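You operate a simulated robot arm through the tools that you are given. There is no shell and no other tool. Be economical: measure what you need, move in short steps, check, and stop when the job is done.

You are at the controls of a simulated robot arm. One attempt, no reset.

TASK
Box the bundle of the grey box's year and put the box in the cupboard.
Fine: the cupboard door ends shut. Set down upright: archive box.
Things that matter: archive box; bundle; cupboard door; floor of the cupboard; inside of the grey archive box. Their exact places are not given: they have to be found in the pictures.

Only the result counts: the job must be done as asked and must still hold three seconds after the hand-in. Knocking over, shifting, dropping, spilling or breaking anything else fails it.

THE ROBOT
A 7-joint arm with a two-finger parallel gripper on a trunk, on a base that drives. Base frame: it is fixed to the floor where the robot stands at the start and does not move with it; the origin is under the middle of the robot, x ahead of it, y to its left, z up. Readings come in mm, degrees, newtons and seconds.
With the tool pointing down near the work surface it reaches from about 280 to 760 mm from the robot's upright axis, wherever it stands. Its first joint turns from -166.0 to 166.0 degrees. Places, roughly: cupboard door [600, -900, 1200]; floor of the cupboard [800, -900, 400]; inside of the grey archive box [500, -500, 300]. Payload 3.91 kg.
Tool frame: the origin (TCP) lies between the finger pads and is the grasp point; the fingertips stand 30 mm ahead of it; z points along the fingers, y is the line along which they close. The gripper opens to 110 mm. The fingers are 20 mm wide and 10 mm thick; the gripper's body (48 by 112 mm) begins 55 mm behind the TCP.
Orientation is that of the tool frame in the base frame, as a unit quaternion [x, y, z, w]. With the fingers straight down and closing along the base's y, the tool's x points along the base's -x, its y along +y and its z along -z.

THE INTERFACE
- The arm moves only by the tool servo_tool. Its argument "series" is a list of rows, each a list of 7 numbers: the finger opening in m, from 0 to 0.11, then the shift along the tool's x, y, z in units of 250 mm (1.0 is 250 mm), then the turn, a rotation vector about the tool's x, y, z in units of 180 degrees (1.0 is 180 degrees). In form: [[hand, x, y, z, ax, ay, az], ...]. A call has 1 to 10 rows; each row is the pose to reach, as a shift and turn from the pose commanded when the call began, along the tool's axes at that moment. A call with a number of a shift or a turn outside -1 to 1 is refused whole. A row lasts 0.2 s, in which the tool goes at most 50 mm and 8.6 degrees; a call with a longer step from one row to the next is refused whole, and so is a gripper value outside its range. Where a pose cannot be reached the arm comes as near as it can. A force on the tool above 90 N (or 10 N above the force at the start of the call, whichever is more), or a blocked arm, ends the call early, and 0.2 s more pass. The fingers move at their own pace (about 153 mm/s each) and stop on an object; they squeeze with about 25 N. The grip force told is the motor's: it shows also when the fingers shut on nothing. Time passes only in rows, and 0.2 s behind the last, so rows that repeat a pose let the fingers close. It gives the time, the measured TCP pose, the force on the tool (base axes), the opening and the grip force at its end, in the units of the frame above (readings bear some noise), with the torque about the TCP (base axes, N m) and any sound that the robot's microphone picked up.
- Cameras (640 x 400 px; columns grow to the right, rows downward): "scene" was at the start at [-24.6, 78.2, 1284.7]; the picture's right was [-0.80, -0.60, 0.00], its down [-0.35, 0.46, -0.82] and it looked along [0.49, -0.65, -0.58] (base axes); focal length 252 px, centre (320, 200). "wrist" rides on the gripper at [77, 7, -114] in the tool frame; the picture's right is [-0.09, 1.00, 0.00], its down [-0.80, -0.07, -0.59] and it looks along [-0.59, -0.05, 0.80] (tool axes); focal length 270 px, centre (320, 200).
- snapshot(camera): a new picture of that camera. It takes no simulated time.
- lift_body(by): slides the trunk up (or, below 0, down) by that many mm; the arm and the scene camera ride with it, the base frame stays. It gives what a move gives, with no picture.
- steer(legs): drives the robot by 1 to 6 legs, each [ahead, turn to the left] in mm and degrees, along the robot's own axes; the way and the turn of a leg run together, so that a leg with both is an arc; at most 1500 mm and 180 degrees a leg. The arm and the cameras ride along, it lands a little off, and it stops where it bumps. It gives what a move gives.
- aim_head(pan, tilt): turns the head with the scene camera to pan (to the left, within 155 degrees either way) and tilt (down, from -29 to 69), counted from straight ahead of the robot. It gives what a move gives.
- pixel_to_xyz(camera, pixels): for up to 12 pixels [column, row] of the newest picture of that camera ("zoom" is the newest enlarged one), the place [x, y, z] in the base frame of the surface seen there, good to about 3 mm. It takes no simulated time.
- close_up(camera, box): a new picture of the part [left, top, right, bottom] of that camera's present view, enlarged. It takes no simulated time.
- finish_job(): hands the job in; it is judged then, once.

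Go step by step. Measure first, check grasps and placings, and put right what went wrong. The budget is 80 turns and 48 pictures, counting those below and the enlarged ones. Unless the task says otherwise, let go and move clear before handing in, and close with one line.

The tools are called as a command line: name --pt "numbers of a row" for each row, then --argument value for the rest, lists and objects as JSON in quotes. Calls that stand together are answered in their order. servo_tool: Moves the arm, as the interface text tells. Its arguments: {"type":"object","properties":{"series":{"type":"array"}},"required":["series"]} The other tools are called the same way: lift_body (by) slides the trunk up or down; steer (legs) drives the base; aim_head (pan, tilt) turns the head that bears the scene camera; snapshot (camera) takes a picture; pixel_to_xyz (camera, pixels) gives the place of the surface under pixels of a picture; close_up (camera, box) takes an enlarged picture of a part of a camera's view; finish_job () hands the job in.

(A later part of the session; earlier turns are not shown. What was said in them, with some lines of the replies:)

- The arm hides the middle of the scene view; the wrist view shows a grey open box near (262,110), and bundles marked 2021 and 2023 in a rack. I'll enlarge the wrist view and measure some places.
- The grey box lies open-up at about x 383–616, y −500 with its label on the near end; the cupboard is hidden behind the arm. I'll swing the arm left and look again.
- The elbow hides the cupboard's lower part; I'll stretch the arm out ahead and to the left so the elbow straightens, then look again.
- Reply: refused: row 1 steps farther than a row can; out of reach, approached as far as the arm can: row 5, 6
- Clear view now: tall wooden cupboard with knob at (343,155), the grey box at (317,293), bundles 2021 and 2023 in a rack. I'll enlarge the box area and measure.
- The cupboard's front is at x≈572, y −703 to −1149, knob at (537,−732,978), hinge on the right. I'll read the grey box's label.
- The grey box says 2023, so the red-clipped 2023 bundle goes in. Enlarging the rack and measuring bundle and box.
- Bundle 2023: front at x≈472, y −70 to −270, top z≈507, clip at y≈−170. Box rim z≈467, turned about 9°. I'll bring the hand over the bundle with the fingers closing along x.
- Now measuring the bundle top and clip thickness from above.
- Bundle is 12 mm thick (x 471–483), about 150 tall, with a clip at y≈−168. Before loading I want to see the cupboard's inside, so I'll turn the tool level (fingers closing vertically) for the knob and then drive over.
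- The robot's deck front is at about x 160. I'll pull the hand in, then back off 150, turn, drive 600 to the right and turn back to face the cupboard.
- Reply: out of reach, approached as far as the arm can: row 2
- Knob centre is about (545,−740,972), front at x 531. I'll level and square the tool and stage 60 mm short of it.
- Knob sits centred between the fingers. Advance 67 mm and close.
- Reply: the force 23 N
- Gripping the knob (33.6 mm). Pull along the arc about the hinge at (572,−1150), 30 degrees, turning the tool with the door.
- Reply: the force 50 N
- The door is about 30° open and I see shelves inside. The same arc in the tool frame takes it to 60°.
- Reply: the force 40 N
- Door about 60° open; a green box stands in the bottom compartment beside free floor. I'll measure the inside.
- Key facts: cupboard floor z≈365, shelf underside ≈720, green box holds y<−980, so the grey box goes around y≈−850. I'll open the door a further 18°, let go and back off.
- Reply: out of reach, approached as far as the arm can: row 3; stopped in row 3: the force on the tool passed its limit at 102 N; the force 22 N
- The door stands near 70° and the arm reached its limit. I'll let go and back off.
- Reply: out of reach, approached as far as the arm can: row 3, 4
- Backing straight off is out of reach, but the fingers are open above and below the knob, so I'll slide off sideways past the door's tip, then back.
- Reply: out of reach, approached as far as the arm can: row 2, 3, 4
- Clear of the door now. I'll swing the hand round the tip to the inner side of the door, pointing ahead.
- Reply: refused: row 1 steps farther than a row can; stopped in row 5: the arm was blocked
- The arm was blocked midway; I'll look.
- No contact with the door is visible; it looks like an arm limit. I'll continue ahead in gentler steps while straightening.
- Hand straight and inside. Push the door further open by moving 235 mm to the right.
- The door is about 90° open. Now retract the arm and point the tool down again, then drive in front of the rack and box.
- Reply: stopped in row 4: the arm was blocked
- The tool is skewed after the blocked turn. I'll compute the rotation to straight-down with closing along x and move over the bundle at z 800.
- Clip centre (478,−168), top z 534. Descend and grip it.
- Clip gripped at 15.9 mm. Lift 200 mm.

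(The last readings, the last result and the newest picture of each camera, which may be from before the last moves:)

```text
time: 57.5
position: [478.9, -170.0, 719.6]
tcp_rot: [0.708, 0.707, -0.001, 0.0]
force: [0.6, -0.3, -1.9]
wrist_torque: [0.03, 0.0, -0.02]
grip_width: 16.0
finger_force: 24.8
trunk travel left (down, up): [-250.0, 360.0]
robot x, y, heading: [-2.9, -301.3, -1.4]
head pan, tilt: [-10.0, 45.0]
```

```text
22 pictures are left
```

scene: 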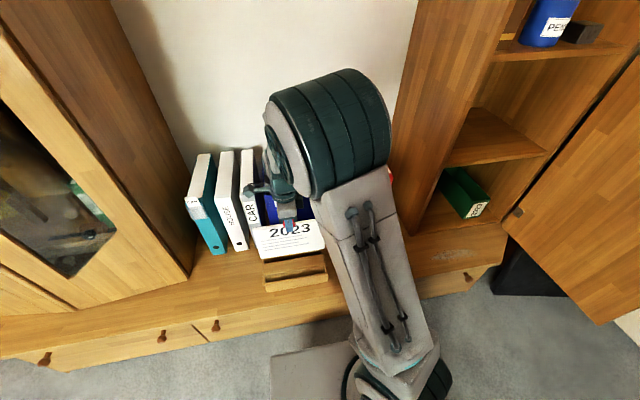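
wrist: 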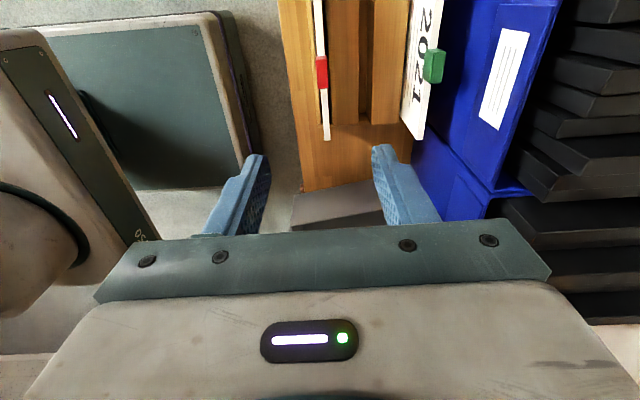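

Bundle hangs freely. Box centre line computed: target (505,−514), tool turned −98.8° about its axis. Move over in two calls.

servo_tool --pt "0.0 -0.1 0.01 0 0 0 -0.046" --pt "0.0 -0.2 0.02 0 0 0 -0.092" --pt "0.0 -0.3 0.03 0 0 0 -0.138" --pt "0.0 -0.4 0.04 0 0 0 -0.184" --pt "0.0 -0.5 0.05 0 0 0 -0.23" --pt "0.0 -0.6 0.06 0 0 0 -0.276" --pt "0.0 -0.7 0.07 0 0 0 -0.322" --pt "0.0 -0.8 0.08 0 0 0 -0.368" --pt "0.0 -0.9 0.09 0 0 0 -0.414" --pt "0.0 -1.0 0.1 0 0 0 -0.46"

```text
time: 59.7
position: [504.1, -420.7, 719.8]
tcp_rot: [0.063, 0.998, -0.001, 0.001]
force: [0.6, 0.5, -2.3]
wrist_torque: [0.0, 0.01, 0.02]
grip_width: 15.8
finger_force: 24.9
trunk travel left (down, up): [-250.0, 360.0]
robot x, y, heading: [-3.8, -303.5, -1.2]
head pan, tilt: [-10.0, 45.0]
```

servo_tool --pt "0.0 -0.015 -0.12 0 0 0 -0.03" --pt "0.0 -0.034 -0.25 0 0 0 -0.06" --pt "0.0 -0.051 -0.373 0 0 0 -0.089" --pt "0.0 -0.051 -0.373 0 0 0 -0.089"

snapshot --camera "wrist"

```text
time: 60.7
position: [506.8, -512.5, 720.3]
tcp_rot: [-0.076, 0.997, -0.001, 0.001]
force: [-0.2, -1.1, -2.6]
wrist_torque: [-0.02, 0.0, -0.04]
grip_width: 15.8
finger_force: 25.3
trunk travel left (down, up): [-250.0, 360.0]
robot x, y, heading: [-2.6, -302.0, -1.3]
head pan, tilt: [-10.0, 45.0]
```

```text
21 pictures are left
```

wrist: 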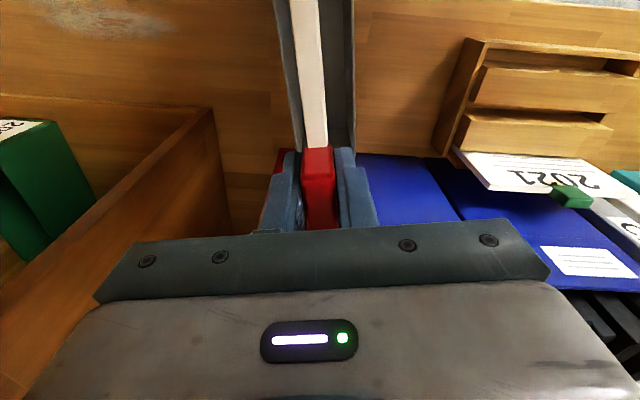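

close_up --camera "wrist" --box '[250, 0, 390, 170]'

pixel_to_xyz --camera "wrist" --pixels '[[276, 20], [352, 20], [353, 100], [284, 100], [275, 3], [352, 3], [350, 60], [280, 60], [305, 3], [320, 130], [303, 130]]'

```text
2.35 times, centred on (320, 85) of wrist
```

zoom: 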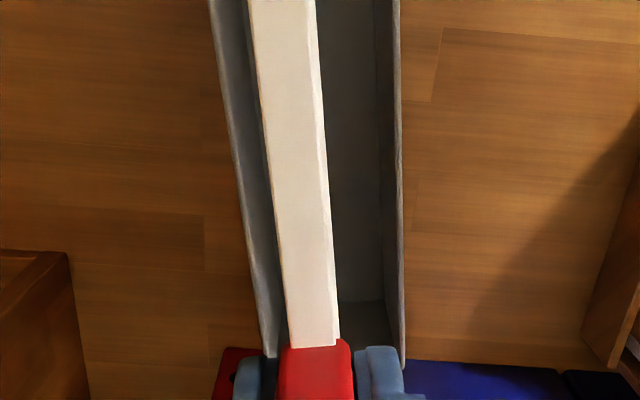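

```text
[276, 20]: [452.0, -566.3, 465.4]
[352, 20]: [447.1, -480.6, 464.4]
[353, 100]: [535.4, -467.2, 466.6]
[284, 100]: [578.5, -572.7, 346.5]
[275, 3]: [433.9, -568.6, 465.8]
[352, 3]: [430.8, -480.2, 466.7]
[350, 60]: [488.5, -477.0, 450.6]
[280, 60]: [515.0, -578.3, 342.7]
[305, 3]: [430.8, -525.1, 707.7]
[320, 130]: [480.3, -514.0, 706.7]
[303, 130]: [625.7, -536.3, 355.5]
```

Bundle is centred over the box (offset −585 vs −586) and aligned. Lower 195 mm.

servo_tool --pt "0.0 0 0 0.16 0 0 0" --pt "0.0 0 0 0.32 0 0 0" --pt "0.0 0 0 0.46 0 0 0" --pt "0.0 0 0 0.58 0 0 0" --pt "0.0 0 0 0.68 0 0 0" --pt "0.0 0 0 0.76 0 0 0" --pt "0.0 0 0 0.79 0 0 0" --pt "0.0 0 0 0.79 0 0 0"

servo_tool --pt "0.0 0 0 0.012 0 0 0" --pt "0.0 0 0 0.024 0 0 0" --pt "0.0 0 0 0.036 0 0 0" --pt "0.0 0 0 0.048 0 0 0" --pt "0.0 0 0 0.06 0 0 0"

snapshot --camera "wrist"

```text
time: 62.5
position: [504.5, -510.5, 522.9]
tcp_rot: [-0.076, 0.997, -0.001, 0.0]
force: [-0.4, -0.1, -2.4]
wrist_torque: [0.03, -0.01, 0.01]
grip_width: 15.9
finger_force: 25.1
trunk travel left (down, up): [-250.0, 360.0]
robot x, y, heading: [-3.6, -301.7, -1.1]
head pan, tilt: [-10.0, 45.0]
```

```text
time: 63.7
position: [505.4, -511.7, 510.8]
tcp_rot: [-0.077, 0.997, -0.002, 0.002]
force: [-3.9, 1.5, 21.8]
wrist_torque: [0.36, 0.05, 0.03]
grip_width: 15.5
finger_force: 25.2
trunk travel left (down, up): [-250.0, 360.0]
robot x, y, heading: [-5.9, -305.4, -1.2]
head pan, tilt: [-10.0, 45.0]
```

```text
19 pictures are left
```

wrist: 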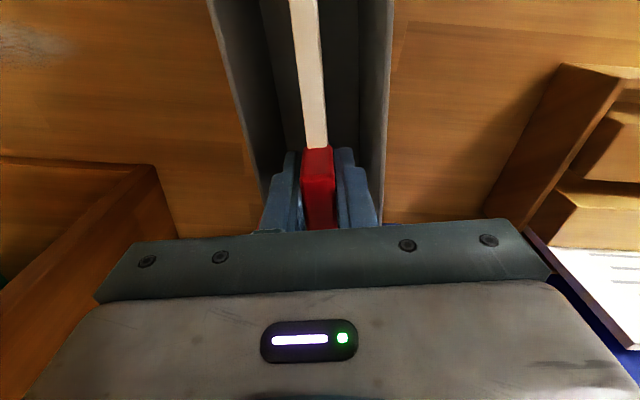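

Contact felt at z≈513. To make it lean safely against the left wall, I lift slightly, shift 33 mm to that wall with a 3.5° tilt, set down and release.

servo_tool --pt "0.0 0 0 -0.05 0 0 0" --pt "0.0 0 0.05 -0.05 0.007 0 0" --pt "0.0 0 0.1 -0.05 0.014 0 0" --pt "0.0 0 0.13 -0.05 0.0194 0 0" --pt "0.0 0 0.13 -0.02 0.0194 0 0" --pt "0.0 0 0.13 -0.005 0.0194 0 0" --pt "0.03 0 0.13 -0.005 0.0194 0 0" --pt "0.035 0 0.13 -0.005 0.0194 0 0" --pt "0.035 0 0.13 -0.005 0.0194 0 0"

servo_tool --pt "0.035 0 0 -0.1 0 0 0" --pt "0.035 0 0 -0.25 0 0 0" --pt "0.035 0 0 -0.4 0 0 0" --pt "0.035 0 0 -0.55 0 0 0" --pt "0.035 0 0 -0.7 0 0 0"

snapshot --camera "wrist"

```text
time: 65.7
position: [501.2, -481.6, 508.6]
tcp_rot: [-0.075, 0.997, -0.031, 0.002]
force: [0.8, -0.3, -0.8]
wrist_torque: [0.01, 0.02, 0.01]
grip_width: 35.0
finger_force: 0.1
trunk travel left (down, up): [-250.0, 360.0]
robot x, y, heading: [-1.3, -302.7, -1.4]
head pan, tilt: [-10.0, 45.0]
```

```text
time: 66.9
position: [500.5, -469.9, 685.5]
tcp_rot: [-0.075, 0.997, -0.032, 0.002]
force: [0.0, 0.0, 0.7]
wrist_torque: [0.01, 0.03, 0.0]
grip_width: 34.9
finger_force: 0.2
trunk travel left (down, up): [-250.0, 360.0]
robot x, y, heading: [-1.5, -302.9, -1.4]
head pan, tilt: [-10.0, 45.0]
```

```text
18 pictures are left
```

wrist: 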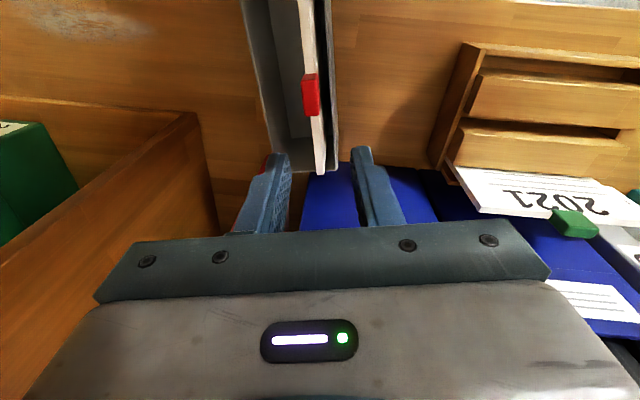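

The bundle leans on the left wall inside the box. Measure it and the rim.

pixel_to_xyz --camera "wrist" --pixels '[[310, 80], [306, 100], [318, 110], [320, 172], [322, 172], [335, 150], [295, 165], [260, 120], [250, 40], [330, 80], [323, 20], [310, 30]]'

close_up --camera "wrist" --box '[230, 0, 370, 180]'

```text
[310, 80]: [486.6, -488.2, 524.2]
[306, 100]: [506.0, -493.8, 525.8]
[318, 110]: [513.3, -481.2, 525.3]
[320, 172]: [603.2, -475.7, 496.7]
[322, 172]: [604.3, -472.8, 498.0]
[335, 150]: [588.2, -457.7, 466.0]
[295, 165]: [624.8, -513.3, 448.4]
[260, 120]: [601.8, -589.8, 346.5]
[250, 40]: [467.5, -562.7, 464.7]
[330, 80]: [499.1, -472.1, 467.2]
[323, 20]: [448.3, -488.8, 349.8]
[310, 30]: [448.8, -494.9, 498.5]
```

```text
2.22 times, centred on (300, 90) of wrist
```

zoom: 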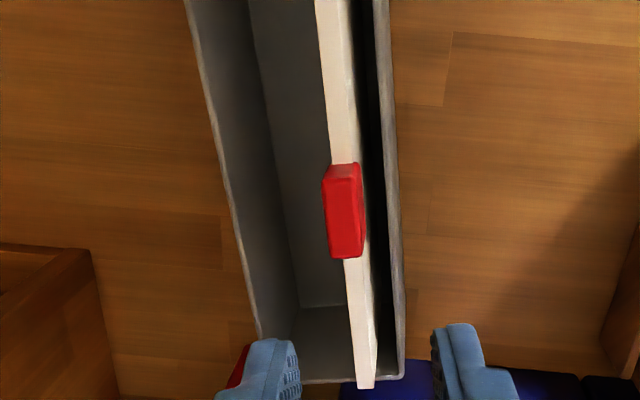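

Bundle sits well (top z 498, clip 525, rim 466). Now retract the hand high and drive to in front of the cupboard/box, about (0,−640).

servo_tool --pt "0.11 0.0 0.0 -0.18 0 0 0" --pt "0.11 0.06 0.1 -0.32 -0.006 0 0" --pt "0.11 0.12 0.2 -0.44 -0.012 0 0" --pt "0.11 0.18 0.3 -0.56 -0.0178 0 0" --pt "0.11 0.24 0.41 -0.67 -0.0178 0 0" --pt "0.11 0.3 0.52 -0.78 -0.0178 0 0" --pt "0.11 0.35 0.62 -0.86 -0.0178 0 0"

steer --legs '[[0, -88.6], [337, 0], [0, 90]]'

snapshot --camera "scene"

```text
time: 68.5
position: [387.0, -317.8, 889.1]
tcp_rot: [-0.076, 0.997, -0.004, -0.001]
force: [0.2, -0.3, -0.3]
wrist_torque: [0.03, 0.02, -0.06]
grip_width: 109.9
finger_force: 0.0
trunk travel left (down, up): [-250.0, 360.0]
robot x, y, heading: [-3.7, -302.8, -1.2]
head pan, tilt: [-10.0, 45.0]
```

```text
time: 78.3
position: [391.3, -638.4, 889.2]
tcp_rot: [-0.101, 0.995, -0.004, 0.0]
force: [-0.5, 0.3, -0.2]
wrist_torque: [0.0, -0.01, 0.0]
grip_width: 109.9
finger_force: 0.2
trunk travel left (down, up): [-250.0, 360.0]
robot x, y, heading: [1.3, -642.2, 1.4]
head pan, tilt: [-10.0, 45.0]
```

```text
16 pictures are left
```

scene: 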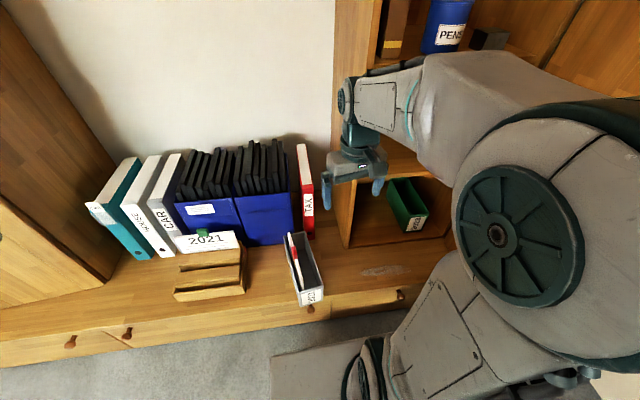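

Now align: yaw to the box, pitch the hand back 25°, and go to 180 mm above the grip point (476,−519).

servo_tool --pt "0.11 -0.061 0.057 0.137 0.0005 -0.02 0.0022" --pt "0.11 -0.123 0.114 0.273 0.001 -0.04 0.0045" --pt "0.11 -0.184 0.171 0.41 0.0015 -0.06 0.0067" --pt "0.11 -0.245 0.227 0.546 0.002 -0.08 0.009" --pt "0.11 -0.306 0.284 0.683 0.0025 -0.1 0.011" --pt "0.11 -0.368 0.341 0.82 0.003 -0.12 0.0134" --pt "0.11 -0.429 0.398 0.956 0.0034 -0.139 0.0156"

snapshot --camera "wrist"

```text
time: 80.0
position: [477.9, -521.1, 647.7]
tcp_rot: [-0.075, 0.973, 0.014, 0.218]
force: [1.1, -0.5, 0.2]
wrist_torque: [0.0, 0.02, -0.01]
grip_width: 109.9
finger_force: 0.0
trunk travel left (down, up): [-250.0, 360.0]
robot x, y, heading: [-0.4, -643.2, 1.7]
head pan, tilt: [-10.0, 45.0]
```

```text
15 pictures are left
```

wrist: 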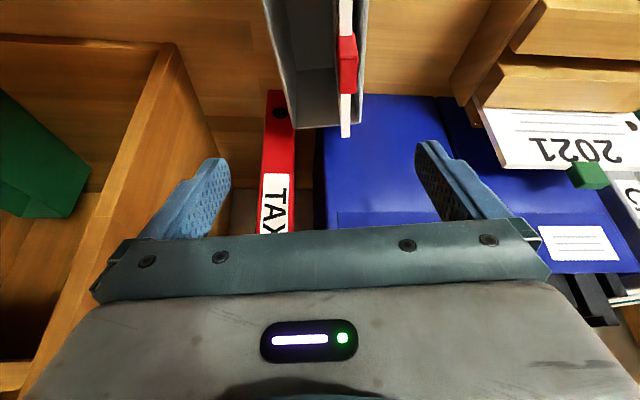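

Alignment is right (closing axis equals box width). Descend vertically to z 471 with fingers outside the walls, then close.

servo_tool --pt "0.11 0.077 0.013 0.16 0 0 0" --pt "0.11 0.154 0.013 0.32 0 0 0" --pt "0.11 0.22 0.013 0.46 0 0 0" --pt "0.11 0.27 0.013 0.56 0 0 0" --pt "0.11 0.306 0.013 0.637 0 0 0" --pt "0.11 0.306 0.013 0.637 0 0 0"

snapshot --camera "wrist"

```text
time: 81.3
position: [475.4, -518.1, 472.5]
tcp_rot: [-0.075, 0.973, 0.014, 0.217]
force: [-0.6, 1.1, -0.1]
wrist_torque: [0.01, 0.02, -0.01]
grip_width: 110.1
finger_force: 0.0
trunk travel left (down, up): [-250.0, 360.0]
robot x, y, heading: [2.2, -639.1, 1.3]
head pan, tilt: [-10.0, 45.0]
```

```text
14 pictures are left
```

wrist: 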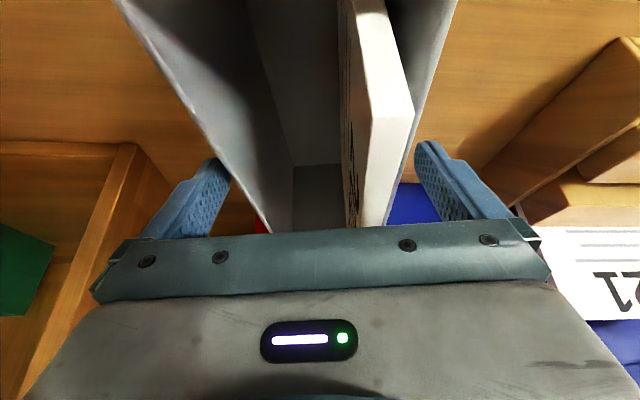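

The view is upside-down but consistent: fingers straddle the box walls, bundle inside. Close, then lift a little.

servo_tool --pt "0.07 0 0 0 0 0 0" --pt "0.07 0 0 0 0 0 0" --pt "0.07 0 0 0 0 0 0"

servo_tool --pt "0.04 0 0 0 0 0 0" --pt "0.04 -0.017 0 -0.036 0 0 0" --pt "0.04 -0.034 0 -0.072 0 0 0" --pt "0.04 -0.051 0 -0.108 0 0 0" --pt "0.04 -0.068 0 -0.145 0 0 0"

aim_head --pan -10 --tilt 50

snapshot --camera "scene"

```text
time: 82.2
position: [475.2, -519.0, 472.1]
tcp_rot: [-0.073, 0.973, 0.013, 0.217]
force: [-0.3, -1.4, 0.4]
wrist_torque: [0.06, -0.45, -0.18]
grip_width: 89.9
finger_force: 24.8
trunk travel left (down, up): [-250.0, 360.0]
robot x, y, heading: [-0.1, -643.0, 1.5]
head pan, tilt: [-10.0, 45.0]
```

```text
time: 83.3
position: [474.7, -519.7, 511.0]
tcp_rot: [-0.075, 0.973, 0.013, 0.216]
force: [-0.3, -0.1, -7.5]
wrist_torque: [-0.09, 0.2, 0.0]
grip_width: 89.8
finger_force: 24.9
trunk travel left (down, up): [-250.0, 360.0]
robot x, y, heading: [-1.4, -643.1, 1.7]
head pan, tilt: [-10.0, 45.0]
```

```text
time: 84.0
position: [476.4, -519.8, 511.3]
tcp_rot: [-0.075, 0.973, 0.013, 0.216]
force: [0.1, 0.9, -7.3]
wrist_torque: [-0.08, 0.24, 0.02]
grip_width: 89.7
finger_force: 25.5
trunk travel left (down, up): [-250.0, 360.0]
robot x, y, heading: [-0.7, -642.5, 1.8]
head pan, tilt: [-10.0, 50.0]
```

```text
13 pictures are left
```

scene: 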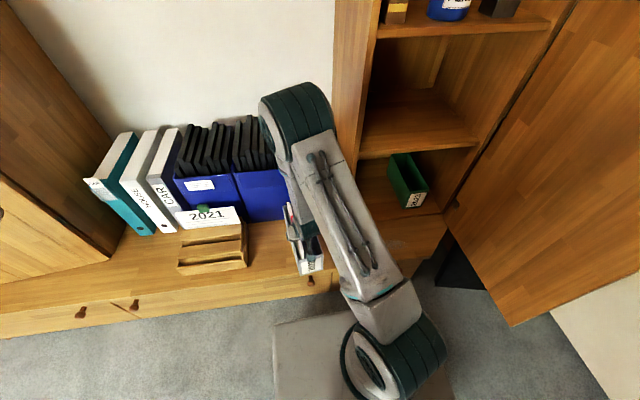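

Box lifted: 7.4 N, level. Now pull back 75 mm, then move right 250 mm while squaring the box to the cupboard.

servo_tool --pt "0.04 0.122 0.023 -0.089 0 0 0" --pt "0.04 0.244 0.046 -0.177 0 0 0" --pt "0.04 0.267 -0.119 -0.187 0.0035 0 0.0074" --pt "0.04 0.291 -0.284 -0.197 0.0069 0 0.0147" --pt "0.04 0.314 -0.449 -0.207 0.0104 0 0.0221" --pt "0.04 0.337 -0.613 -0.217 0.0139 0 0.0295" --pt "0.04 0.361 -0.778 -0.227 0.0173 0 0.0368" --pt "0.04 0.384 -0.943 -0.237 0.0208 0.0003 0.0442" --pt "0.04 0.384 -0.943 -0.237 0.0208 0.0003 0.0442"

snapshot --camera "scene"

```text
time: 86.0
position: [401.5, -769.5, 526.3]
tcp_rot: [0.0, 0.976, -0.003, 0.217]
force: [0.0, 0.0, -6.0]
wrist_torque: [0.03, 0.21, 0.0]
grip_width: 90.0
finger_force: 25.0
out of reach, approached as far as the arm can: row 3, 4, 5, 6
trunk travel left (down, up): [-250.0, 360.0]
robot x, y, heading: [-0.4, -640.9, 1.6]
head pan, tilt: [-10.0, 50.0]
```

```text
12 pictures are left
```

scene: 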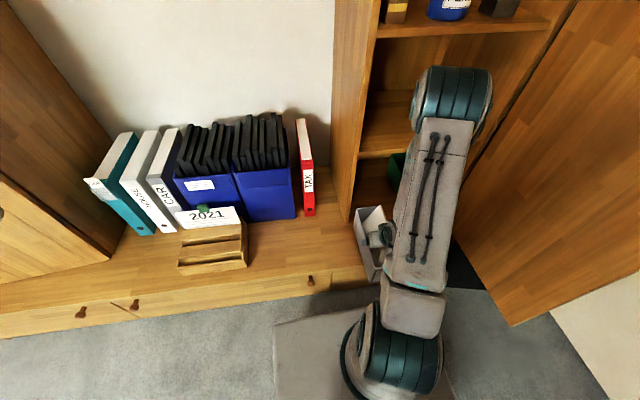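

pixel_to_xyz --camera "scene" --pixels '[[450, 80], [420, 100], [490, 95], [440, 180], [400, 280], [400, 345], [370, 225], [385, 235]]'

servo_tool --pt "0.04 0 -0.16 0 0 0 0" --pt "0.04 0 -0.32 0 0 0 0"

snapshot --camera "wrist"

```text
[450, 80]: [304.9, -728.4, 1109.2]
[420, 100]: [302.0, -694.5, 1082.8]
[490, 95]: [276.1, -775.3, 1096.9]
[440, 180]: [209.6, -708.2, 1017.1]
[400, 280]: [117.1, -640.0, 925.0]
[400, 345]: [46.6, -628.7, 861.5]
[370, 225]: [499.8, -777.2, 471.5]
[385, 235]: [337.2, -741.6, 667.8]
```

```text
time: 86.6
position: [399.8, -849.8, 526.5]
tcp_rot: [0.0, 0.976, -0.005, 0.217]
force: [-0.6, -0.7, -7.6]
wrist_torque: [0.0, 0.2, 0.03]
grip_width: 90.2
finger_force: 25.0
trunk travel left (down, up): [-250.0, 360.0]
robot x, y, heading: [-1.2, -643.7, 1.5]
head pan, tilt: [-10.0, 50.0]
```

```text
11 pictures are left
```

wrist: 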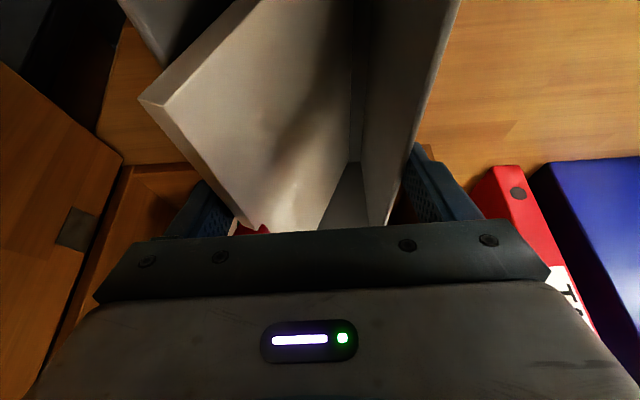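

The bundle tipped to lean on the right wall but is still in the box. I'll carry the box forward into the cupboard, 205 mm.

servo_tool --pt "0.04 -0.124 0 0.058 0 0 0" --pt "0.04 -0.248 0 0.116 0 0 0" --pt "0.04 -0.371 0 0.174 0 0 0" --pt "0.04 -0.495 0 0.232 0 0 0" --pt "0.04 -0.619 0 0.29 0 0 0" --pt "0.04 -0.743 0 0.348 0 0 0" --pt "0.04 -0.743 0 0.348 0 0 0"

snapshot --camera "scene"

```text
time: 88.2
position: [606.0, -848.9, 527.1]
tcp_rot: [0.0, 0.976, -0.003, 0.216]
force: [-0.1, 0.4, -6.4]
wrist_torque: [0.08, 0.2, 0.01]
grip_width: 89.9
finger_force: 24.6
trunk travel left (down, up): [-250.0, 360.0]
robot x, y, heading: [-1.1, -639.8, 1.5]
head pan, tilt: [-10.0, 50.0]
```

```text
10 pictures are left
```

scene: 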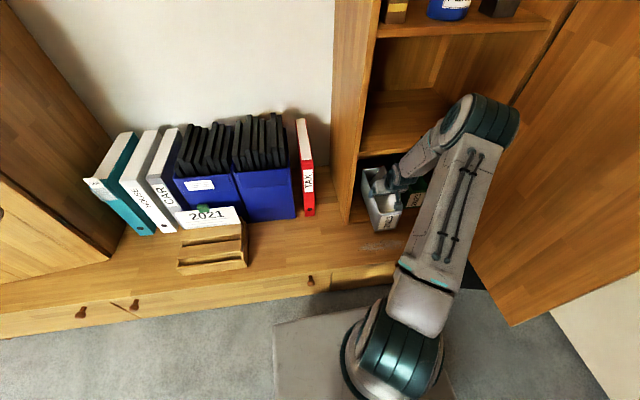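

No contact. Lower the box to the cupboard floor (contact expected at TCP z≈491).

servo_tool --pt "0.04 0.02 0 0.043 0 0 0" --pt "0.04 0.037 0 0.08 0 0 0" --pt "0.04 0.051 0 0.109 0 0 0" --pt "0.04 0.058 0 0.123 0 0 0" --pt "0.04 0.0627 0 0.134 0 0 0" --pt "0.04 0.0627 0 0.134 0 0 0"

```text
time: 89.6
position: [605.2, -850.3, 492.1]
tcp_rot: [0.0, 0.976, -0.004, 0.219]
force: [-2.2, 0.8, 10.5]
wrist_torque: [0.76, 0.19, 0.16]
grip_width: 90.0
finger_force: 25.0
trunk travel left (down, up): [-250.0, 360.0]
robot x, y, heading: [-3.2, -642.2, 1.6]
head pan, tilt: [-10.0, 50.0]
```

Floor contact. Release and withdraw along the tool axis, then look.

servo_tool --pt "0.09 0 0 0 0 0 0" --pt "0.11 0 0 0 0 0 0" --pt "0.11 0 0 0 0 0 0" --pt "0.11 0 0 -0.1 0 0 0" --pt "0.11 0.0 0 -0.25 0 0 0" --pt "0.11 0.1 0 -0.4 0 0 0" --pt "0.11 0.25 0 -0.5 0 0 0" --pt "0.11 0.4 0 -0.6 0 0 0"

snapshot --camera "wrist"

```text
time: 91.4
position: [451.8, -851.4, 581.1]
tcp_rot: [0.0, 0.976, -0.004, 0.216]
force: [0.3, 0.0, -0.6]
wrist_torque: [0.03, 0.0, 0.02]
grip_width: 110.0
finger_force: 0.0
trunk travel left (down, up): [-250.0, 360.0]
robot x, y, heading: [-0.1, -642.6, 1.6]
head pan, tilt: [-10.0, 50.0]
```

```text
9 pictures are left
```

wrist: 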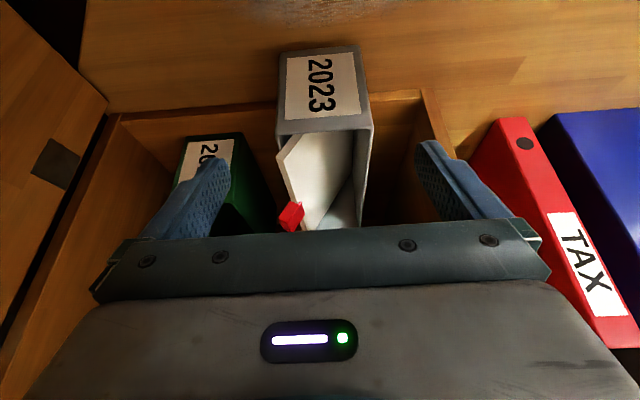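

The box stands upright in the cupboard with its bundle, but its near end sticks out. Measure it before pushing it in.

pixel_to_xyz --camera "wrist" --pixels '[[285, 90], [362, 90], [322, 110], [320, 50], [280, 130], [370, 125], [292, 215], [290, 150], [210, 165], [400, 60], [425, 95]]'

```text
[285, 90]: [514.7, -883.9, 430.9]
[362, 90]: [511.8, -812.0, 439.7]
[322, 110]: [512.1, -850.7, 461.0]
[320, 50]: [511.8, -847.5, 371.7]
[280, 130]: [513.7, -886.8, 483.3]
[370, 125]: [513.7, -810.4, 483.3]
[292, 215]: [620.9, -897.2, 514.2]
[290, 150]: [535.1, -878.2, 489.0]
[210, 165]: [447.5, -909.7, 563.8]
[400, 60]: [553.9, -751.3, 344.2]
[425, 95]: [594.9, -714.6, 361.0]
```

Near face at x 512, centre y −849. Close the fingers, go down to z 425 in front of it.

servo_tool --pt "0.0 0.06 0.008 0.13 0 0 0" --pt "0.0 0.13 0.008 0.28 0 0 0" --pt "0.0 0.2 0.008 0.42 0 0 0" --pt "0.0 0.265 0.008 0.565 0 0 0"

servo_tool --pt "0.0 -0.09 0 0.042 0 0 0" --pt "0.0 -0.145 0 0.068 0 0 0" --pt "0.0 -0.2 0 0.094 0 0 0" --pt "0.0 -0.255 0 0.119 0 0 0" --pt "0.0 -0.31 0 0.145 0 0 0" --pt "0.0 -0.365 0 0.171 0 0 0" --pt "0.0 -0.42 0 0.197 0 0 0" --pt "0.0 -0.475 0 0.222 0 0 0" --pt "0.0 -0.525 0 0.246 0 0 0"

snapshot --camera "wrist"

```text
time: 92.4
position: [451.3, -848.1, 427.2]
tcp_rot: [-0.001, 0.976, -0.004, 0.218]
force: [-0.6, 0.3, -0.8]
wrist_torque: [-0.01, -0.01, 0.03]
grip_width: 0.1
finger_force: 25.5
trunk travel left (down, up): [-250.0, 360.0]
robot x, y, heading: [-0.0, -641.6, 1.4]
head pan, tilt: [-10.0, 50.0]
```

```text
time: 94.4
position: [596.7, -848.1, 428.3]
tcp_rot: [-0.001, 0.976, -0.004, 0.218]
force: [-1.8, -0.2, -0.5]
wrist_torque: [-0.03, 0.05, 0.04]
grip_width: 0.2
finger_force: 24.7
trunk travel left (down, up): [-250.0, 360.0]
robot x, y, heading: [-1.2, -643.6, 1.5]
head pan, tilt: [-10.0, 50.0]
```

```text
8 pictures are left
```

wrist: 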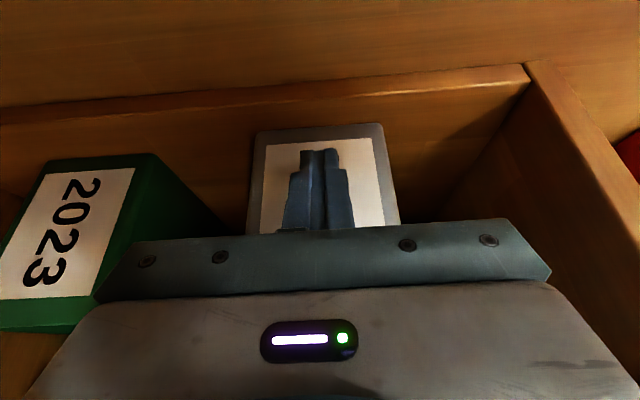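

Box is fully inside (near face ≈618). Now withdraw the hand: back, then up, righting the tool, and look at the door and its surroundings.

servo_tool --pt "0.0 0.17 0 -0.08 0 0 0" --pt "0.0 0.34 0 -0.16 0 0 0" --pt "0.0 0.48 0 -0.25 0 0 0" --pt "0.0 0.45 0 -0.4 0 0 0" --pt "0.0 0.4 0 -0.55 0 0 0" --pt "0.0 0.34 0 -0.69 0 0 0"

servo_tool --pt "0.0 -0.05 -0.05 -0.15 0 0.03 0" --pt "0.0 -0.1 -0.1 -0.3 0 0.06 0" --pt "0.0 -0.15 -0.15 -0.45 0 0.09 0" --pt "0.0 -0.2 -0.15 -0.6 0 0.115 0" --pt "0.0 -0.25 -0.15 -0.75 0 0.139 0"

aim_head --pan -48 --tilt 40

snapshot --camera "scene"

```text
time: 95.8
position: [444.9, -843.9, 549.9]
tcp_rot: [0.0, 0.976, -0.004, 0.217]
force: [0.3, -0.1, -0.3]
wrist_torque: [-0.02, 0.03, 0.0]
grip_width: 0.1
finger_force: 25.1
trunk travel left (down, up): [-250.0, 360.0]
robot x, y, heading: [-0.1, -644.6, 1.4]
head pan, tilt: [-10.0, 50.0]
```

```text
time: 97.0
position: [422.2, -881.6, 744.2]
tcp_rot: [0.001, 1.0, -0.003, 0.0]
force: [0.1, -0.3, -0.8]
wrist_torque: [0.03, 0.04, -0.03]
grip_width: 0.0
finger_force: 24.8
trunk travel left (down, up): [-250.0, 360.0]
robot x, y, heading: [1.4, -644.2, 1.3]
head pan, tilt: [-10.0, 50.0]
```

```text
time: 98.0
position: [422.4, -880.8, 743.7]
tcp_rot: [0.001, 1.0, -0.003, 0.002]
force: [0.5, 0.4, 0.2]
wrist_torque: [0.01, -0.01, 0.0]
grip_width: 0.0
finger_force: 24.9
trunk travel left (down, up): [-250.0, 360.0]
robot x, y, heading: [-0.7, -643.5, 1.5]
head pan, tilt: [-48.0, 40.0]
```

```text
7 pictures are left
```

scene: 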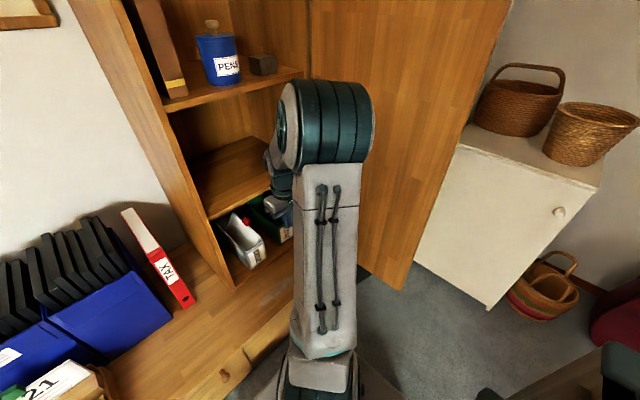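

pixel_to_xyz --camera "scene" --pixels '[[400, 285], [375, 270], [410, 260], [450, 140], [490, 40], [500, 10], [380, 100], [318, 50], [500, 300], [375, 290], [420, 265], [455, 150]]'

```text
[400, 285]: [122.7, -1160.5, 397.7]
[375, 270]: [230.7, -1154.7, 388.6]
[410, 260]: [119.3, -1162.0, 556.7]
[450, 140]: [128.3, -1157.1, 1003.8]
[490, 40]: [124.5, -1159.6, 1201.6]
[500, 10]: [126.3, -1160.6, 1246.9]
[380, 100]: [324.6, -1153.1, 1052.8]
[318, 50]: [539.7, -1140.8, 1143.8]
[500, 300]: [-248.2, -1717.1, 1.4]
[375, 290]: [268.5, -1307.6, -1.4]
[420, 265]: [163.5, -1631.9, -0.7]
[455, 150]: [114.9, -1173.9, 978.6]
```

Door inner face lies along y≈−1155 with its free edge at x≈120. Plan: back the robot 200 mm, straddle the door's free edge with open fingers and drag it toward shut.

steer --legs '[[-200, 0]]'

servo_tool --pt "0.08 0.069 -0.1 -0.022 0 -0.047 0" --pt "0.08 0.138 -0.2 -0.045 0 -0.094 0" --pt "0.08 0.207 -0.3 -0.067 0 -0.141 0" --pt "0.08 0.276 -0.4 -0.09 0 -0.188 0" --pt "0.08 0.345 -0.5 -0.112 0 -0.235 0" --pt "0.08 0.414 -0.6 -0.134 0 -0.282 0" --pt "0.08 0.483 -0.7 -0.157 0 -0.329 0" --pt "0.08 0.552 -0.8 -0.179 0 -0.376 0" --pt "0.08 0.621 -0.9 -0.2 0 -0.423 0" --pt "0.08 0.69 -1.0 -0.224 0 -0.47 0"

```text
time: 99.7
position: [225.1, -883.9, 744.3]
tcp_rot: [-0.003, 1.0, -0.003, 0.001]
force: [0.0, 0.1, 0.4]
wrist_torque: [-0.01, 0.02, 0.02]
grip_width: 0.0
finger_force: 24.9
trunk travel left (down, up): [-250.0, 360.0]
robot x, y, heading: [-203.6, -647.8, 2.0]
head pan, tilt: [-48.0, 40.0]
```

```text
time: 101.8
position: [53.0, -1135.5, 802.0]
tcp_rot: [-0.004, 0.738, -0.001, 0.675]
force: [0.8, -0.1, -0.6]
wrist_torque: [-0.02, 0.02, -0.02]
grip_width: 80.0
finger_force: 0.0
trunk travel left (down, up): [-250.0, 360.0]
robot x, y, heading: [-201.3, -648.6, 2.2]
head pan, tilt: [-48.0, 40.0]
```

Tool is level, pointing along the door. Move in line with the door edge and straddle it, narrowing to 50 mm.

servo_tool --pt "0.08 0 -0.07 0 0 0 0" --pt "0.08 0 -0.13 0 0 0 0" --pt "0.08 0 -0.13 0.1 0 0 0" --pt "0.08 0 -0.13 0.2 0 0 0" --pt "0.08 0 -0.13 0.25 0 0 0" --pt "0.05 0 -0.13 0.25 0 0 0"

snapshot --camera "wrist"

```text
time: 103.2
position: [115.3, -1167.1, 795.0]
tcp_rot: [-0.005, 0.739, -0.001, 0.674]
force: [-0.7, 0.3, -0.1]
wrist_torque: [-0.02, -0.03, 0.0]
grip_width: 49.7
finger_force: 0.0
trunk travel left (down, up): [-250.0, 360.0]
robot x, y, heading: [-199.1, -646.9, 1.9]
head pan, tilt: [-48.0, 40.0]
```

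```text
6 pictures are left
```

wrist: 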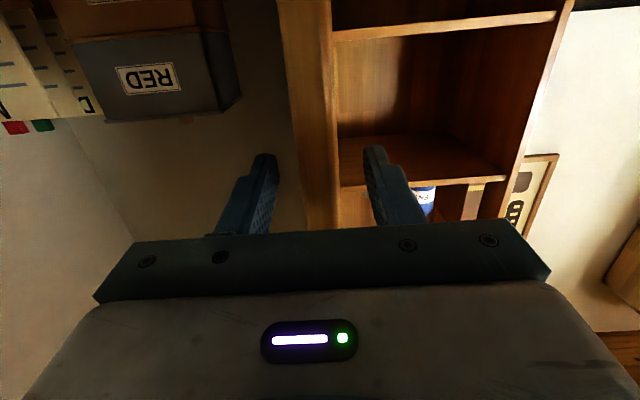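

The door edge stands between the fingers. Drag it along the closing arc to about 60°.

servo_tool --pt "0.05 0 0.168 0.008 0.022 0 0" --pt "0.05 0 0.336 0.024 0.042 0 0" --pt "0.05 0 0.496 0.06 0.067 0 0" --pt "0.05 0 0.656 0.108 0.089 0 0" --pt "0.05 0 0.816 0.172 0.111 0 0" --pt "0.05 0 0.976 0.252 0.133 0 0"

snapshot --camera "scene"

```text
time: 104.7
position: [204.4, -963.4, 786.6]
tcp_rot: [0.134, 0.724, -0.153, 0.659]
force: [1.7, 2.3, -1.3]
wrist_torque: [-0.04, -0.04, -0.15]
grip_width: 52.5
finger_force: 2.1
out of reach, approached as far as the arm can: row 5, 6
trunk travel left (down, up): [-250.0, 360.0]
robot x, y, heading: [-198.7, -650.0, 2.4]
head pan, tilt: [-48.0, 40.0]
```

```text
5 pictures are left
```

scene: 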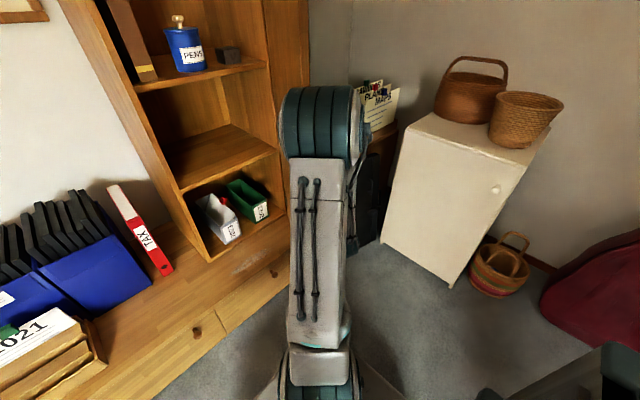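

The arm nears its inner limit; the door is near 63°. Continue the drag with the tool turning back a little and the fingers wider.

servo_tool --pt "0.07 0 0.117 0.0 -0.013 0 0" --pt "0.07 0 0.234 0.007 -0.026 0 0" --pt "0.07 0 0.375 0.05 -0.039 0 0" --pt "0.07 0 0.515 0.09 -0.052 0 0" --pt "0.07 0 0.645 0.155 -0.065 0 0" --pt "0.07 0 0.773 0.22 -0.078 0 0"

snapshot --camera "scene"

```text
time: 106.0
position: [331.7, -806.4, 777.1]
tcp_rot: [0.052, 0.737, -0.063, 0.671]
force: [-1.9, 5.4, -1.0]
wrist_torque: [0.06, 0.02, 0.1]
grip_width: 72.7
finger_force: 3.2
out of reach, approached as far as the arm can: row 1, 2, 3, 4
trunk travel left (down, up): [-250.0, 360.0]
robot x, y, heading: [-201.7, -649.2, 2.3]
head pan, tilt: [-48.0, 40.0]
```

```text
4 pictures are left
```

scene: 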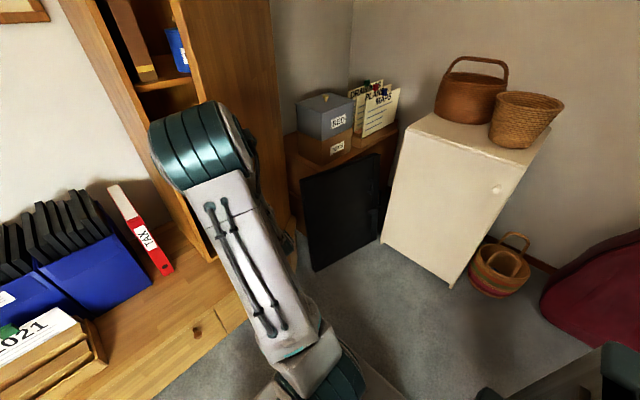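

Door is about 37° open with the edge wedged. Open the fingers fully and back the robot off 120 mm to free them.

servo_tool --pt "0.11 0 0 0 0 0 0" --pt "0.11 0 0 0 0 0 0"

steer --legs '[[-130, 0]]'

snapshot --camera "scene"

```text
time: 106.7
position: [330.6, -808.9, 777.8]
tcp_rot: [0.054, 0.737, -0.065, 0.671]
force: [-0.6, 0.5, 0.6]
wrist_torque: [-0.03, 0.0, 0.03]
grip_width: 110.1
finger_force: 0.1
trunk travel left (down, up): [-250.0, 360.0]
robot x, y, heading: [-198.3, -647.2, 2.0]
head pan, tilt: [-48.0, 40.0]
```

```text
time: 107.9
position: [201.6, -813.3, 777.7]
tcp_rot: [0.053, 0.736, -0.064, 0.672]
force: [0.0, -0.4, 0.9]
wrist_torque: [0.0, -0.01, -0.03]
grip_width: 110.0
finger_force: 0.1
trunk travel left (down, up): [-250.0, 360.0]
robot x, y, heading: [-328.0, -655.1, 2.0]
head pan, tilt: [-48.0, 40.0]
```

```text
3 pictures are left
```

scene: 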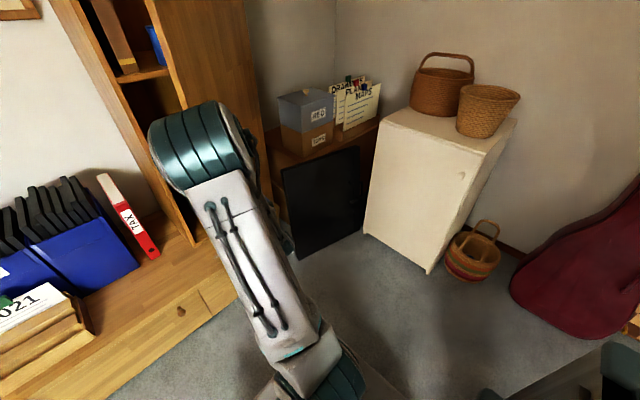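

pixel_to_xyz --camera "scene" --pixels '[[175, 60], [190, 60], [200, 60], [220, 60], [240, 60], [255, 60], [168, 30], [260, 120]]'

```text
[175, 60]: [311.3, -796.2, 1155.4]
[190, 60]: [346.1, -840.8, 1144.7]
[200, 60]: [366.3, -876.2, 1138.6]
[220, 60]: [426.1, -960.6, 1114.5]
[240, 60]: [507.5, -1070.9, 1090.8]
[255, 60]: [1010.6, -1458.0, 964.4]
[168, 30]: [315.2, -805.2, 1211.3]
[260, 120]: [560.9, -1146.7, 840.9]
```

The door's outer face runs from (311,−796) to (560,−1147), 35° open, and the hand is free in front of it. Close the fingers and push ahead.

servo_tool --pt "0.0 0 -0.09 0.1 -0.01 0 0" --pt "0.0 0 -0.15 0.22 -0.02 0 0" --pt "0.0 0 -0.13 0.35 -0.03 0 0" --pt "0.0 0 -0.11 0.47 -0.04 0 0" --pt "0.0 0 -0.09 0.59 -0.053 0 0" --pt "0.0 0 -0.07 0.71 -0.053 0 0" --pt "0.0 0 -0.05 0.83 -0.053 0 0" --pt "0.0 0 -0.03 0.954 -0.053 0 0"

```text
time: 109.7
position: [435.0, -862.1, 756.2]
tcp_rot: [-0.002, 0.739, -0.003, 0.674]
force: [-0.9, 0.4, 0.5]
wrist_torque: [-0.02, 0.02, 0.02]
grip_width: 0.0
finger_force: 24.9
trunk travel left (down, up): [-250.0, 360.0]
robot x, y, heading: [-328.0, -651.2, 1.9]
head pan, tilt: [-48.0, 40.0]
```

Now push the last stretch to the closed position (fingertip at x≈572–575).

servo_tool --pt "0.0 0 0 0.1 0 0 0" --pt "0.0 0 0 0.2 0 0 0" --pt "0.0 0 0 0.3 0 0 0" --pt "0.0 0 0 0.36 0 0 0" --pt "0.0 0 0 0.41 0 0 0" --pt "0.0 0 0 0.44 0 0 0" --pt "0.0 0 0 0.46 0 0 0"

```text
time: 111.3
position: [542.0, -861.7, 746.9]
tcp_rot: [-0.002, 0.74, -0.003, 0.673]
force: [-76.4, 18.4, -4.1]
wrist_torque: [0.68, -0.42, 0.5]
grip_width: 0.0
finger_force: 25.5
trunk travel left (down, up): [-250.0, 360.0]
robot x, y, heading: [-330.4, -650.7, 1.9]
head pan, tilt: [-48.0, 40.0]
```

The push met 76 N at fingertip x≈572: the door is against its frame. Withdraw and look.

servo_tool --pt "0.0 0 0 -0.05 0 0 0" --pt "0.0 0 0 -0.2 0 0 0" --pt "0.0 0 0 -0.4 0 0 0" --pt "0.0 0 0 -0.6 0 0 0" --pt "0.0 0 0 -0.75 0 0 0"

aim_head --pan -20 --tilt 28

snapshot --camera "scene"

```text
time: 112.5
position: [363.1, -861.8, 764.5]
tcp_rot: [-0.002, 0.739, -0.003, 0.674]
force: [-0.3, -0.4, -0.5]
wrist_torque: [0.02, -0.02, 0.02]
grip_width: 0.0
finger_force: 25.3
trunk travel left (down, up): [-250.0, 360.0]
robot x, y, heading: [-327.0, -655.2, 2.0]
head pan, tilt: [-48.0, 40.0]
```

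```text
time: 113.5
position: [362.7, -861.6, 764.5]
tcp_rot: [-0.003, 0.739, -0.002, 0.673]
force: [-0.2, 0.9, 0.5]
wrist_torque: [0.0, 0.03, -0.01]
grip_width: 0.0
finger_force: 24.7
trunk travel left (down, up): [-250.0, 360.0]
robot x, y, heading: [-330.4, -655.0, 1.8]
head pan, tilt: [-20.0, 28.0]
```

```text
2 pictures are left
```

scene: 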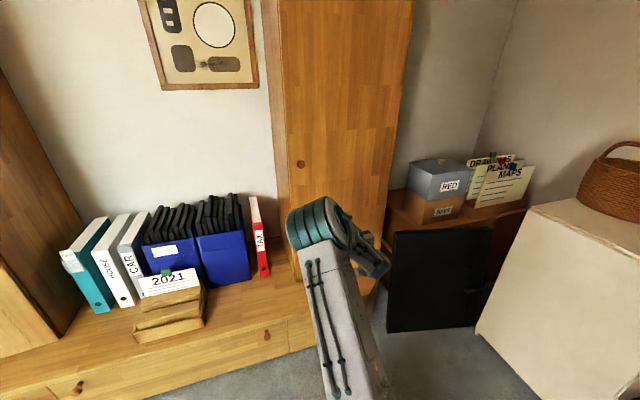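

pixel_to_xyz --camera "scene" --pixels '[[290, 60], [290, 120], [300, 164], [330, 100], [390, 100], [380, 160], [287, 180], [295, 30]]'

```text
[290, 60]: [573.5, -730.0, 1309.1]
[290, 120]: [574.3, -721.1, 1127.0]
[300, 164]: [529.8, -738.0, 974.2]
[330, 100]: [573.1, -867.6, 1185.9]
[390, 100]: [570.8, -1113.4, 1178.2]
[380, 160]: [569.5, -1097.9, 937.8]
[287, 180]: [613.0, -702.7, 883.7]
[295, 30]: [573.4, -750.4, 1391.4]
```

The door face reads x≈573 all along, with the knob back at (530,−738), just as at the start. The door is shut, the loaded box stands inside, and the hand is clear, so I hand in.

finish_job

```text
The job is handed in.
```

The 2023 bundle is in the grey 2023 box. When I last saw it, before shutting the door, the box was standing upright on the cupboard floor. The bundle leans against the box's right-hand wall, because it tipped over while I carried the box. The cupboard door is shut and the hand is clear.
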